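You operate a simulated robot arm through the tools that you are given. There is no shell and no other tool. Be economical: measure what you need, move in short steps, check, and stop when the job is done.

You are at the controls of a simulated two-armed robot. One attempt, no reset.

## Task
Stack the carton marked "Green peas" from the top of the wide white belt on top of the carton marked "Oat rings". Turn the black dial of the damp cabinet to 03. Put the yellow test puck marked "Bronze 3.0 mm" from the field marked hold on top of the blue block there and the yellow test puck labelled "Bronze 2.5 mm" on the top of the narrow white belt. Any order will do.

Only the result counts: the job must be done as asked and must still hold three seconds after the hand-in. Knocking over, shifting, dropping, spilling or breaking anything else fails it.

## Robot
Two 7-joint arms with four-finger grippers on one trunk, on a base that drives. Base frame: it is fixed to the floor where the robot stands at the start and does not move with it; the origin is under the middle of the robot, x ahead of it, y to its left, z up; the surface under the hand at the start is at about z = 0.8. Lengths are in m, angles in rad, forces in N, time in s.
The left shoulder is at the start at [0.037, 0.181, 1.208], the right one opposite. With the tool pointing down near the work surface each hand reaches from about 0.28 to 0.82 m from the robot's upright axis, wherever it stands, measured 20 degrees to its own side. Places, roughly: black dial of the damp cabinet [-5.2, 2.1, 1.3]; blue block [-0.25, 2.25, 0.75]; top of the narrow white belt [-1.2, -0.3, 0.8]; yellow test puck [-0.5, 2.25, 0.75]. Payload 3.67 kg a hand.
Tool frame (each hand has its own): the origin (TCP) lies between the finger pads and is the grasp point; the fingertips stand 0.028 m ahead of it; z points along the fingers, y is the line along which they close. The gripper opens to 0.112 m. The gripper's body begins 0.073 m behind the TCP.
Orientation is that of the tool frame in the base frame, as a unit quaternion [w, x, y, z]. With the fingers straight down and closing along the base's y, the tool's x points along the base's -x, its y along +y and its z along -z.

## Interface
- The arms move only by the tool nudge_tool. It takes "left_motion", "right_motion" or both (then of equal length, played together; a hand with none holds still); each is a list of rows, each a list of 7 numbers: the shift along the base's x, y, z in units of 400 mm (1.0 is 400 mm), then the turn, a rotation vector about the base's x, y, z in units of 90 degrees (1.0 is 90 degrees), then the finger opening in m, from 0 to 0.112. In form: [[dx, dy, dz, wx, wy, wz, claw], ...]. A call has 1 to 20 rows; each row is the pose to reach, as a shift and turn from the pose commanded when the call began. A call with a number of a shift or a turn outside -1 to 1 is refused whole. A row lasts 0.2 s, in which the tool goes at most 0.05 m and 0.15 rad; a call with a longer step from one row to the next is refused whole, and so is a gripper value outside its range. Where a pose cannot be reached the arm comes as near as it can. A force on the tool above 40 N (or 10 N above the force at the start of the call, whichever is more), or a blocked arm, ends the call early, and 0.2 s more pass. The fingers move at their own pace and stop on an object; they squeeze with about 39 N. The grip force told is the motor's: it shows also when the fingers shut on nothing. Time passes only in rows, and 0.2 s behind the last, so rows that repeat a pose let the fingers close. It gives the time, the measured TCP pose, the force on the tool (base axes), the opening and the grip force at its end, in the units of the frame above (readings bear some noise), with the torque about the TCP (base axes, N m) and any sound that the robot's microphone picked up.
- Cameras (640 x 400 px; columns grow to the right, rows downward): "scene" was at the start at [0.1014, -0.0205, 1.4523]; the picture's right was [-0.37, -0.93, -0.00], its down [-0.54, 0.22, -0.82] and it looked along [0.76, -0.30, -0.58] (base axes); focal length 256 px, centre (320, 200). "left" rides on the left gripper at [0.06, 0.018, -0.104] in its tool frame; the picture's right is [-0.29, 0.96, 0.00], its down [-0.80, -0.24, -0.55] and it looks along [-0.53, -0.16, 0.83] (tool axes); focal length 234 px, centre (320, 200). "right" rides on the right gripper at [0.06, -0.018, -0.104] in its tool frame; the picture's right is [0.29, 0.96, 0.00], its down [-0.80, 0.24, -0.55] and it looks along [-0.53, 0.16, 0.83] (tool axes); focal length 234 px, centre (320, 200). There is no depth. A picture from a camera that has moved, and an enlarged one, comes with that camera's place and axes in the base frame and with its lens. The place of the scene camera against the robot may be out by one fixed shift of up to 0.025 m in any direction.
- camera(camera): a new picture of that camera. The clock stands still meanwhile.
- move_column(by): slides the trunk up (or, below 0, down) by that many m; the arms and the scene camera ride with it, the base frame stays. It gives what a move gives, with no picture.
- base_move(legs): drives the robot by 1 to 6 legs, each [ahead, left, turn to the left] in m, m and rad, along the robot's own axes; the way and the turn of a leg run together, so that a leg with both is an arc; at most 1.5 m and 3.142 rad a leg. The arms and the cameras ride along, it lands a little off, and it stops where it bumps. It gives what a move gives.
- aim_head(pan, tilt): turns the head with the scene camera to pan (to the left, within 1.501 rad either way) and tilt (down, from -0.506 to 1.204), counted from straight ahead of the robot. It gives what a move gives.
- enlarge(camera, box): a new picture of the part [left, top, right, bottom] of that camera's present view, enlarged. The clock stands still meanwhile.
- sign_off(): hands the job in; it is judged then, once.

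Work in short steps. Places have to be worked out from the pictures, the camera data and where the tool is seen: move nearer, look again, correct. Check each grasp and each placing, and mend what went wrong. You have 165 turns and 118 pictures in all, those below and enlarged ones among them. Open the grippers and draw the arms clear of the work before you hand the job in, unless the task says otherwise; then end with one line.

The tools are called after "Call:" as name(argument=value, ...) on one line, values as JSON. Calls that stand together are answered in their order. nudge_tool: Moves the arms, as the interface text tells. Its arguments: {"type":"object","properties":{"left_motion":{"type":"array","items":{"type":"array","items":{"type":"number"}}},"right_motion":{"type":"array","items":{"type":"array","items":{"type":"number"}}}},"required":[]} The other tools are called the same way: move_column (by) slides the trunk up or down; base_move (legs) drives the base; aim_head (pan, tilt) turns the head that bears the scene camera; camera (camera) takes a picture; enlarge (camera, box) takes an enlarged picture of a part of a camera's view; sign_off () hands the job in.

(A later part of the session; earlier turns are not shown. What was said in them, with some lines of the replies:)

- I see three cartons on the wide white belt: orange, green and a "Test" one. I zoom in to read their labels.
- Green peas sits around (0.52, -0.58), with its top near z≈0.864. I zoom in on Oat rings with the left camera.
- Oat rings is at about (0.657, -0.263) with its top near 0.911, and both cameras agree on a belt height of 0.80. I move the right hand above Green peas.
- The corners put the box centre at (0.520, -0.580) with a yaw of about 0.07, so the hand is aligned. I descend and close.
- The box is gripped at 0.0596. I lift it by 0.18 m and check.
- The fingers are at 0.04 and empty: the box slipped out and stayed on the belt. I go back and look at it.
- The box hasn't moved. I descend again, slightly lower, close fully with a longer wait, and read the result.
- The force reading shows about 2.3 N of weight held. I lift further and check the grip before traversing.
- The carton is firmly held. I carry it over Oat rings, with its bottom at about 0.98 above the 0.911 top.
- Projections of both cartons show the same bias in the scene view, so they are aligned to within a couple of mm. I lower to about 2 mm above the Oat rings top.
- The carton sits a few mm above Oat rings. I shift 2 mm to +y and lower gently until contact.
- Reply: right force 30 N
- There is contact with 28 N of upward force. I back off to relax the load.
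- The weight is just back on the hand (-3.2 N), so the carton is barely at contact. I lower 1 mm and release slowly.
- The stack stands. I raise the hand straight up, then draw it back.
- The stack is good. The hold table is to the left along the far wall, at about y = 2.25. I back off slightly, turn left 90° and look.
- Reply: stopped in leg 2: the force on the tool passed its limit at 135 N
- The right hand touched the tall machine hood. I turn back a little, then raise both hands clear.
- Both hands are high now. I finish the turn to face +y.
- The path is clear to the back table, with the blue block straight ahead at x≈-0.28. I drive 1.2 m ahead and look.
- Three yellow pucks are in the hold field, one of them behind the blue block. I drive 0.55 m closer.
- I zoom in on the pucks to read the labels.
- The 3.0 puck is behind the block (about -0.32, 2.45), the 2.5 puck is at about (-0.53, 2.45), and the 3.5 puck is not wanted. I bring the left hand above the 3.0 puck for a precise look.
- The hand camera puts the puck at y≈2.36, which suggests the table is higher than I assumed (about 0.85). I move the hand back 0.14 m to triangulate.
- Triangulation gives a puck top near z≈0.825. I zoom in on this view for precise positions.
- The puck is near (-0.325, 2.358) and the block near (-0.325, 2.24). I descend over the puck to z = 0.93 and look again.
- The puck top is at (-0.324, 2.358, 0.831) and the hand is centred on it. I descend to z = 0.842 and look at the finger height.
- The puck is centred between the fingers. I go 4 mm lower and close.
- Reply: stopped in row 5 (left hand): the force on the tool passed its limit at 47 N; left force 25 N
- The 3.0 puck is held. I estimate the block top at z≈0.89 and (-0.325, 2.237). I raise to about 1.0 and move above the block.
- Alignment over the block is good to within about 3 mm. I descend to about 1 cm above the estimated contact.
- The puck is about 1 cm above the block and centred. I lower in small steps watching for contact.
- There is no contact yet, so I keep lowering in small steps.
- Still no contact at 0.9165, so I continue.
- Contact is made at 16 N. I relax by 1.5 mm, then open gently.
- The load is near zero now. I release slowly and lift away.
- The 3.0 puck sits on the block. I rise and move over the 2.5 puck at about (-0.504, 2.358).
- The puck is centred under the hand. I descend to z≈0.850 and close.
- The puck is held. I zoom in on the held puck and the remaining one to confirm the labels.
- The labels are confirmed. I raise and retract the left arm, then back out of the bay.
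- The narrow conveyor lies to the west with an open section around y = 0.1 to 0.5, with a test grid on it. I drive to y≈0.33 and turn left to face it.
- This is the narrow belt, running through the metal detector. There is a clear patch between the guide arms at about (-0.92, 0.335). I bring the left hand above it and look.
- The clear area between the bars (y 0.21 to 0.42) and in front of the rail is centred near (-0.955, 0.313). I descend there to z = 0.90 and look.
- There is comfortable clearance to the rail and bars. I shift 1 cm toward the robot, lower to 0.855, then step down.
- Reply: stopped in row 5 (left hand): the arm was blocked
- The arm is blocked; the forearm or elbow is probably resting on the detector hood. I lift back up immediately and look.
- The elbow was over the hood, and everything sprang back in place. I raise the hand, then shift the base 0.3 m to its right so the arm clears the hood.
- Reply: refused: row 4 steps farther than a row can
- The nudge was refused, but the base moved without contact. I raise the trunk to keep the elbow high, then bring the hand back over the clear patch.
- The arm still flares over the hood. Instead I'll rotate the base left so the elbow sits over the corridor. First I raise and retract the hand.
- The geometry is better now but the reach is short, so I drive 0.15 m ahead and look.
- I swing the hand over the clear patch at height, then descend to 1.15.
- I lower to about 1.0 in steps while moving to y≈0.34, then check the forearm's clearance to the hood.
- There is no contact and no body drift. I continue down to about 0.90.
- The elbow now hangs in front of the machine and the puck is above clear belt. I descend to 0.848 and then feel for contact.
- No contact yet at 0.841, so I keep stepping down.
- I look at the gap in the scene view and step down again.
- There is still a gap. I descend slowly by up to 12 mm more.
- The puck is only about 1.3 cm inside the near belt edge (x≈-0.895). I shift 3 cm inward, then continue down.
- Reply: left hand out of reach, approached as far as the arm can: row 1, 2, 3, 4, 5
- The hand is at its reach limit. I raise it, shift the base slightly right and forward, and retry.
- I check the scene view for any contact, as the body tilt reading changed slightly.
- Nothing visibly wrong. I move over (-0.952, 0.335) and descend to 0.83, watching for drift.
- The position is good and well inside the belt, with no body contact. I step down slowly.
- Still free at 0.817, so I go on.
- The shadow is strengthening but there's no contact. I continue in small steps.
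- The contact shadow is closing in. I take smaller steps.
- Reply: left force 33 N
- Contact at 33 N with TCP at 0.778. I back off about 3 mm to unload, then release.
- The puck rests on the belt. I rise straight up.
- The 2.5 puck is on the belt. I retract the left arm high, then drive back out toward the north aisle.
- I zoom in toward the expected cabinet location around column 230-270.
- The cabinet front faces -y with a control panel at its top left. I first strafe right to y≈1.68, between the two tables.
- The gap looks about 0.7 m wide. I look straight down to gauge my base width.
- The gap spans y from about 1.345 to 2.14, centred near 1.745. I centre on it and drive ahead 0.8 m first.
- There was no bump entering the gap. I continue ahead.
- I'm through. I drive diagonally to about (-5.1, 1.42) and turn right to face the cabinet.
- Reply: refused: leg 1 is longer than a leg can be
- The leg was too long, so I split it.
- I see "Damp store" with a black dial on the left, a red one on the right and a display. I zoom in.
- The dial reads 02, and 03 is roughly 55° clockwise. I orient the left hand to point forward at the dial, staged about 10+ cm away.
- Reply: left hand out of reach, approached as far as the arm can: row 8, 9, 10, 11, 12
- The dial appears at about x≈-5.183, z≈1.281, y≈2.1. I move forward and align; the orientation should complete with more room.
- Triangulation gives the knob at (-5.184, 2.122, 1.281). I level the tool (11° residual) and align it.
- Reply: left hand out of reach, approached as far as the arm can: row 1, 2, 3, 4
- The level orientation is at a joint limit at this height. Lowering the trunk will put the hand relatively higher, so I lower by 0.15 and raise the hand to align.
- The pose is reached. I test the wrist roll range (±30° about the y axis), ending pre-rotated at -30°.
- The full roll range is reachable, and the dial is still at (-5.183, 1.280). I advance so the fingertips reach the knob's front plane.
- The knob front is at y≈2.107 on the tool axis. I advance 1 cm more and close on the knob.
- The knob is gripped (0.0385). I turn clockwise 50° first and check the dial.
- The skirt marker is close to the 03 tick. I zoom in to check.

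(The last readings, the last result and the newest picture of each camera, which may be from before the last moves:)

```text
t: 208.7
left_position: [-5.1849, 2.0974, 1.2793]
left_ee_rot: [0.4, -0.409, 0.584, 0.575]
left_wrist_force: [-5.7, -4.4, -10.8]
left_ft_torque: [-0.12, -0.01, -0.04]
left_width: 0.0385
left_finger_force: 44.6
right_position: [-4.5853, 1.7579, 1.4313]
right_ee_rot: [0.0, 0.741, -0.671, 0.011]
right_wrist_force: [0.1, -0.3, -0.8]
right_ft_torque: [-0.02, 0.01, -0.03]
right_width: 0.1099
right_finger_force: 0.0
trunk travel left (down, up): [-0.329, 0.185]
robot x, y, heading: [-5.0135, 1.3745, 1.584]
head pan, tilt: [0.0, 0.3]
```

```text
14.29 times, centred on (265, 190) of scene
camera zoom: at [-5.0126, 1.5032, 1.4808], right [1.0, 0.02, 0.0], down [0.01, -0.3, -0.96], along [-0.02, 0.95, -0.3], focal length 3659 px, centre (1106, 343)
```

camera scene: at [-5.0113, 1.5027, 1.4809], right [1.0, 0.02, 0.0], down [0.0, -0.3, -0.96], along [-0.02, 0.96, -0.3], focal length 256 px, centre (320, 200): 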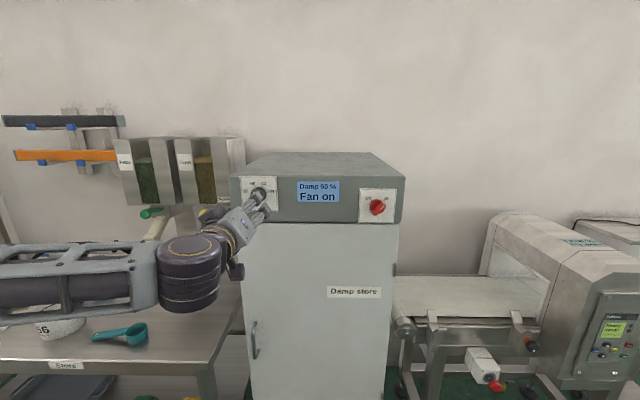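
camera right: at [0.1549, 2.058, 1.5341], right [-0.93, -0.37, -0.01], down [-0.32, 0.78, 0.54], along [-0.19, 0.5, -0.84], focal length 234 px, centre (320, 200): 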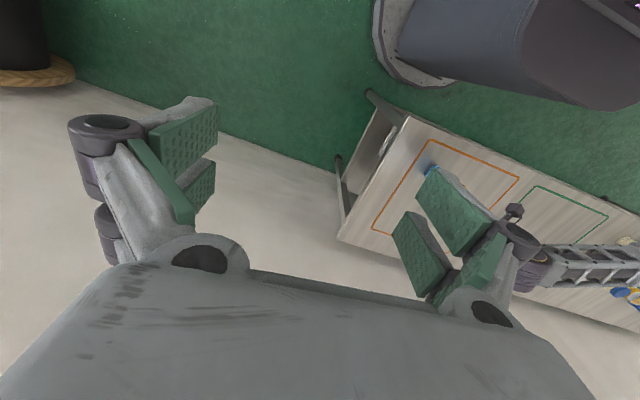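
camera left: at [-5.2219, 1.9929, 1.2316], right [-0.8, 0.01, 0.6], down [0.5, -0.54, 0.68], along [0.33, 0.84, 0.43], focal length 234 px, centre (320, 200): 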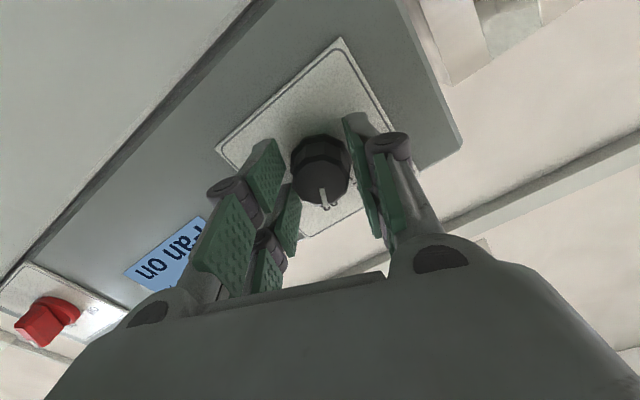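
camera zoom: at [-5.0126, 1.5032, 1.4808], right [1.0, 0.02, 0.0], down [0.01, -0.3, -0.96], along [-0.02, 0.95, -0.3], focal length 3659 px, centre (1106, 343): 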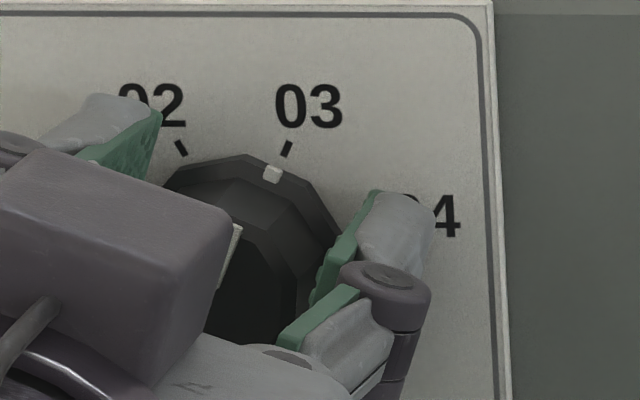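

The marker is at the 03 tick angle (~26°). I release the knob and back off, then verify.

Call:
nudge_tool(left_motion=[[0, 0, 0, 0, 0, 0, 0.045], [0, 0, 0, 0, 0, 0, 0.065], [0, 0, 0, 0, 0, 0, 0.07], [0, -0.03, 0, 0, 0, 0, 0.07], [0, -0.1, 0, 0, 0, 0, 0.07], [0, -0.2, 0, 0, 0, 0, 0.07], [-0.05, -0.28, 0, 0, 0, 0, 0.07], [-0.1, -0.3, -0.06, 0, 0, 0, 0.07], [-0.1, -0.3, -0.12, 0, 0, 0, 0.07]])

Call:
enlarge(camera="scene", box=[235, 170, 295, 220])

Call:
enlarge(camera="scene", box=[230, 140, 410, 310])

```text
t: 210.7
left_position: [-5.2193, 1.9827, 1.2632]
left_ee_rot: [0.402, -0.412, 0.584, 0.573]
left_wrist_force: [-0.5, -0.2, 9.7]
left_ft_torque: [-0.87, 0.0, -0.1]
left_width: 0.07
left_finger_force: 0.0
left hand out of reach, approached as far as the arm can: row 8, 9
right_position: [-4.5885, 1.7585, 1.4347]
right_ee_rot: [-0.001, 0.741, -0.672, 0.013]
right_wrist_force: [-1.8, 0.8, 0.9]
right_ft_torque: [-0.11, -0.12, -0.02]
right_width: 0.1101
right_finger_force: 0.1
trunk travel left (down, up): [-0.329, 0.185]
robot x, y, heading: [-5.0129, 1.3752, 1.584]
head pan, tilt: [0.0, 0.3]
```

```text
8.00 times, centred on (265, 195) of scene
camera zoom: at [-5.0146, 1.5036, 1.4808], right [1.0, 0.02, 0.0], down [0.01, -0.3, -0.95], along [-0.01, 0.95, -0.3], focal length 2049 px, centre (760, 240)
```

zoom: 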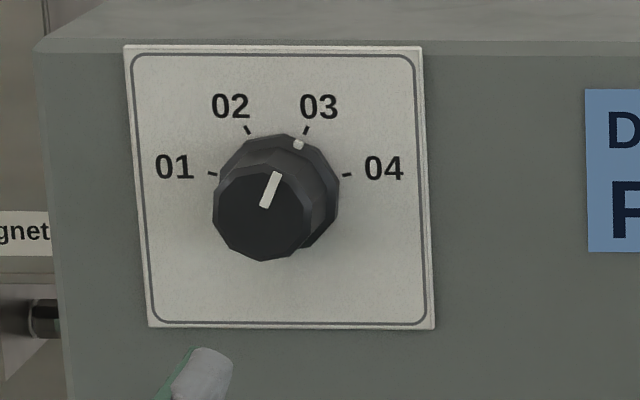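

```text
2.35 times, centred on (320, 225) of scene
camera zoom: at [-5.0146, 1.5036, 1.4808], right [1.0, 0.02, 0.0], down [0.01, -0.3, -0.95], along [-0.01, 0.95, -0.3], focal length 603 px, centre (320, 141)
```

zoom: 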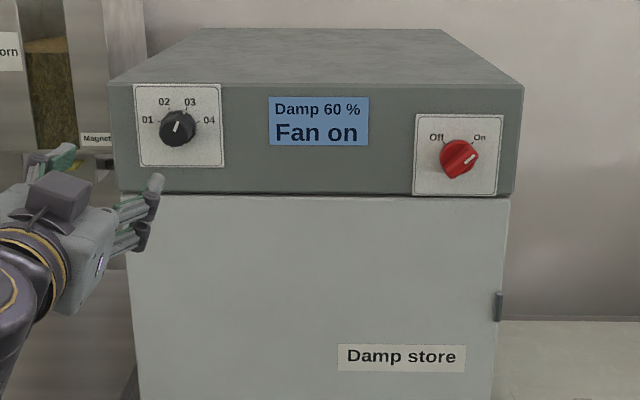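

The dial shows 03 and the display changed to 60 %. The hand feels about 10 N from below-left, so I move it up, right and back gently.

Call:
nudge_tool(left_motion=[[0.0, 0, 0.04, 0, 0, 0, 0.07], [0.03, 0, 0.06, 0, 0, 0, 0.07], [0.08, -0.02, 0.06, 0, 0, 0, 0.07], [0.1, -0.06, 0.06, 0, 0, 0, 0.07], [0.1, -0.06, 0.06, 0, 0, 0, 0.07]])

Call:
camera(camera="scene")

```text
t: 211.9
left_position: [-5.1783, 1.9559, 1.2906]
left_ee_rot: [0.401, -0.408, 0.585, 0.576]
left_wrist_force: [0.1, -0.4, -0.3]
left_ft_torque: [-0.02, 0.02, 0.0]
left_width: 0.0699
left_finger_force: 0.1
right_position: [-4.5857, 1.7577, 1.4331]
right_ee_rot: [-0.001, 0.74, -0.673, 0.011]
right_wrist_force: [-0.3, 0.5, 0.1]
right_ft_torque: [0.02, 0.03, -0.01]
right_width: 0.1101
right_finger_force: 0.1
trunk travel left (down, up): [-0.329, 0.185]
robot x, y, heading: [-5.0131, 1.3751, 1.586]
head pan, tilt: [0.0, 0.3]
```

```text
14 pictures are left
camera scene: at [-5.0118, 1.5025, 1.4809], right [1.0, 0.02, 0.0], down [0.01, -0.3, -0.96], along [-0.02, 0.96, -0.3], focal length 256 px, centre (320, 200)
```

scene: 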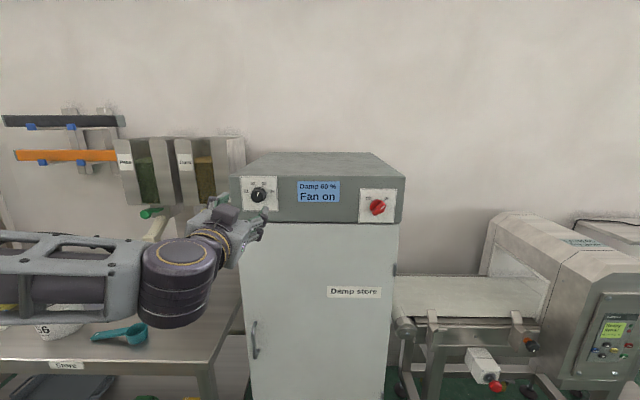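

The hand is free of contact. I back the base away and check everything around the cabinet.

Call:
base_move(legs=[[-0.45, 0, 0]])

Call:
aim_head(pan=0.3, tilt=0.35)

Call:
camera(camera="scene")

```text
t: 214.7
left_position: [-5.1679, 1.5039, 1.2897]
left_ee_rot: [0.403, -0.407, 0.585, 0.574]
left_wrist_force: [-0.9, -0.1, 0.3]
left_ft_torque: [0.01, -0.02, -0.03]
left_width: 0.07
left_finger_force: 0.1
right_position: [-4.5765, 1.3019, 1.4325]
right_ee_rot: [0.0, 0.739, -0.674, 0.011]
right_wrist_force: [-0.5, 0.6, -0.5]
right_ft_torque: [-0.03, -0.01, 0.01]
right_width: 0.11
right_finger_force: 0.1
trunk travel left (down, up): [-0.329, 0.185]
robot x, y, heading: [-5.0073, 0.9201, 1.58]
head pan, tilt: [0.0, 0.3]
```

```text
t: 215.5
left_position: [-5.1684, 1.5035, 1.2911]
left_ee_rot: [0.403, -0.406, 0.585, 0.574]
left_wrist_force: [-0.8, -1.2, -0.4]
left_ft_torque: [-0.01, 0.01, 0.0]
left_width: 0.07
left_finger_force: 0.1
right_position: [-4.5769, 1.3015, 1.4318]
right_ee_rot: [0.0, 0.739, -0.674, 0.011]
right_wrist_force: [1.3, 0.7, -0.1]
right_ft_torque: [0.04, 0.0, 0.01]
right_width: 0.1099
right_finger_force: 0.0
trunk travel left (down, up): [-0.329, 0.185]
robot x, y, heading: [-5.0043, 0.9212, 1.585]
head pan, tilt: [0.3, 0.351]
```

```text
13 pictures are left
camera scene: at [-5.0317, 1.0438, 1.4762], right [0.95, 0.31, 0.0], down [0.1, -0.33, -0.94], along [-0.29, 0.89, -0.34], focal length 256 px, centre (320, 200)
```

scene: 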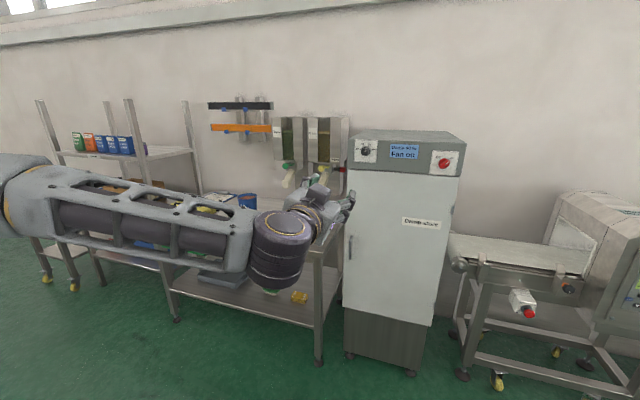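

The forearm hides the bench. I turn the base left and look right to inspect it.

Call:
base_move(legs=[[0, 0, 1.4]])

Call:
aim_head(pan=-1.1, tilt=0.35)

Call:
enlarge(camera="scene", box=[160, 80, 480, 330])

```text
t: 219.6
left_position: [-5.607, 0.869, 1.2905]
left_ee_rot: [-0.057, -0.687, 0.19, 0.699]
left_wrist_force: [-0.2, 0.3, -0.3]
left_ft_torque: [-0.02, -0.04, 0.0]
left_width: 0.0699
left_finger_force: 0.0
right_position: [-5.3014, 1.4142, 1.4326]
right_ee_rot: [-0.007, 0.999, -0.047, 0.009]
right_wrist_force: [0.4, -0.3, 1.1]
right_ft_torque: [0.02, 0.0, -0.02]
right_width: 0.1098
right_finger_force: 0.1
trunk travel left (down, up): [-0.329, 0.185]
robot x, y, heading: [-5.0068, 0.9232, 2.966]
head pan, tilt: [0.3, 0.351]
```

```text
t: 221.2
left_position: [-5.6074, 0.8688, 1.2908]
left_ee_rot: [-0.058, -0.687, 0.189, 0.699]
left_wrist_force: [0.0, -0.6, -0.1]
left_ft_torque: [0.0, 0.0, 0.04]
left_width: 0.0699
left_finger_force: 0.0
right_position: [-5.3008, 1.414, 1.4328]
right_ee_rot: [-0.006, 0.999, -0.047, 0.008]
right_wrist_force: [0.5, 0.0, -0.2]
right_ft_torque: [-0.01, -0.02, 0.03]
right_width: 0.1098
right_finger_force: 0.0
trunk travel left (down, up): [-0.329, 0.185]
robot x, y, heading: [-5.0072, 0.9227, 2.971]
head pan, tilt: [-1.1, 0.351]
```

```text
1.60 times, centred on (320, 205) of scene
camera zoom: at [-5.0506, 1.0277, 1.4762], right [0.96, 0.29, 0.0], down [0.1, -0.33, -0.94], along [-0.28, 0.9, -0.34], focal length 410 px, centre (320, 192)
```

zoom: 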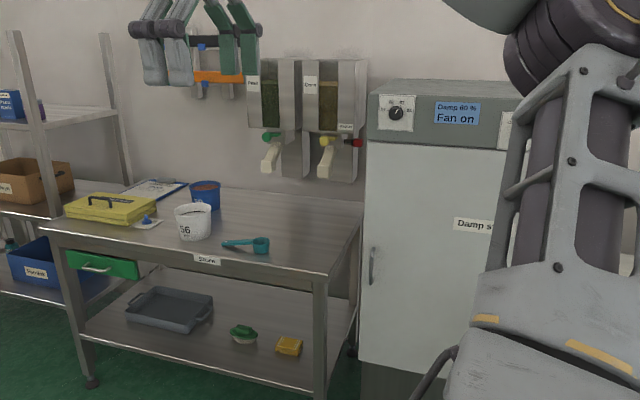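

The bench, hoppers and cabinet all look undisturbed. The dial is on 03 (display 60 %), both pucks and the carton stack were checked, and the hands are open and clear. I hand in.

Call:
sign_off()

```text
The job is handed in.
```

I finished all four tasks and handed the job in: Green peas is stacked on Oat rings, the black dial is at 03 (display now reads 60 %), the Bronze 3.0 mm puck is on the blue block, and the Bronze 2.5 mm puck is on the narrow belt. The robot touched the machine hood beside the wide belt once and the belt's metal detector once, and later brushed something near the cabinet, but the pictures showed nothing out of place.
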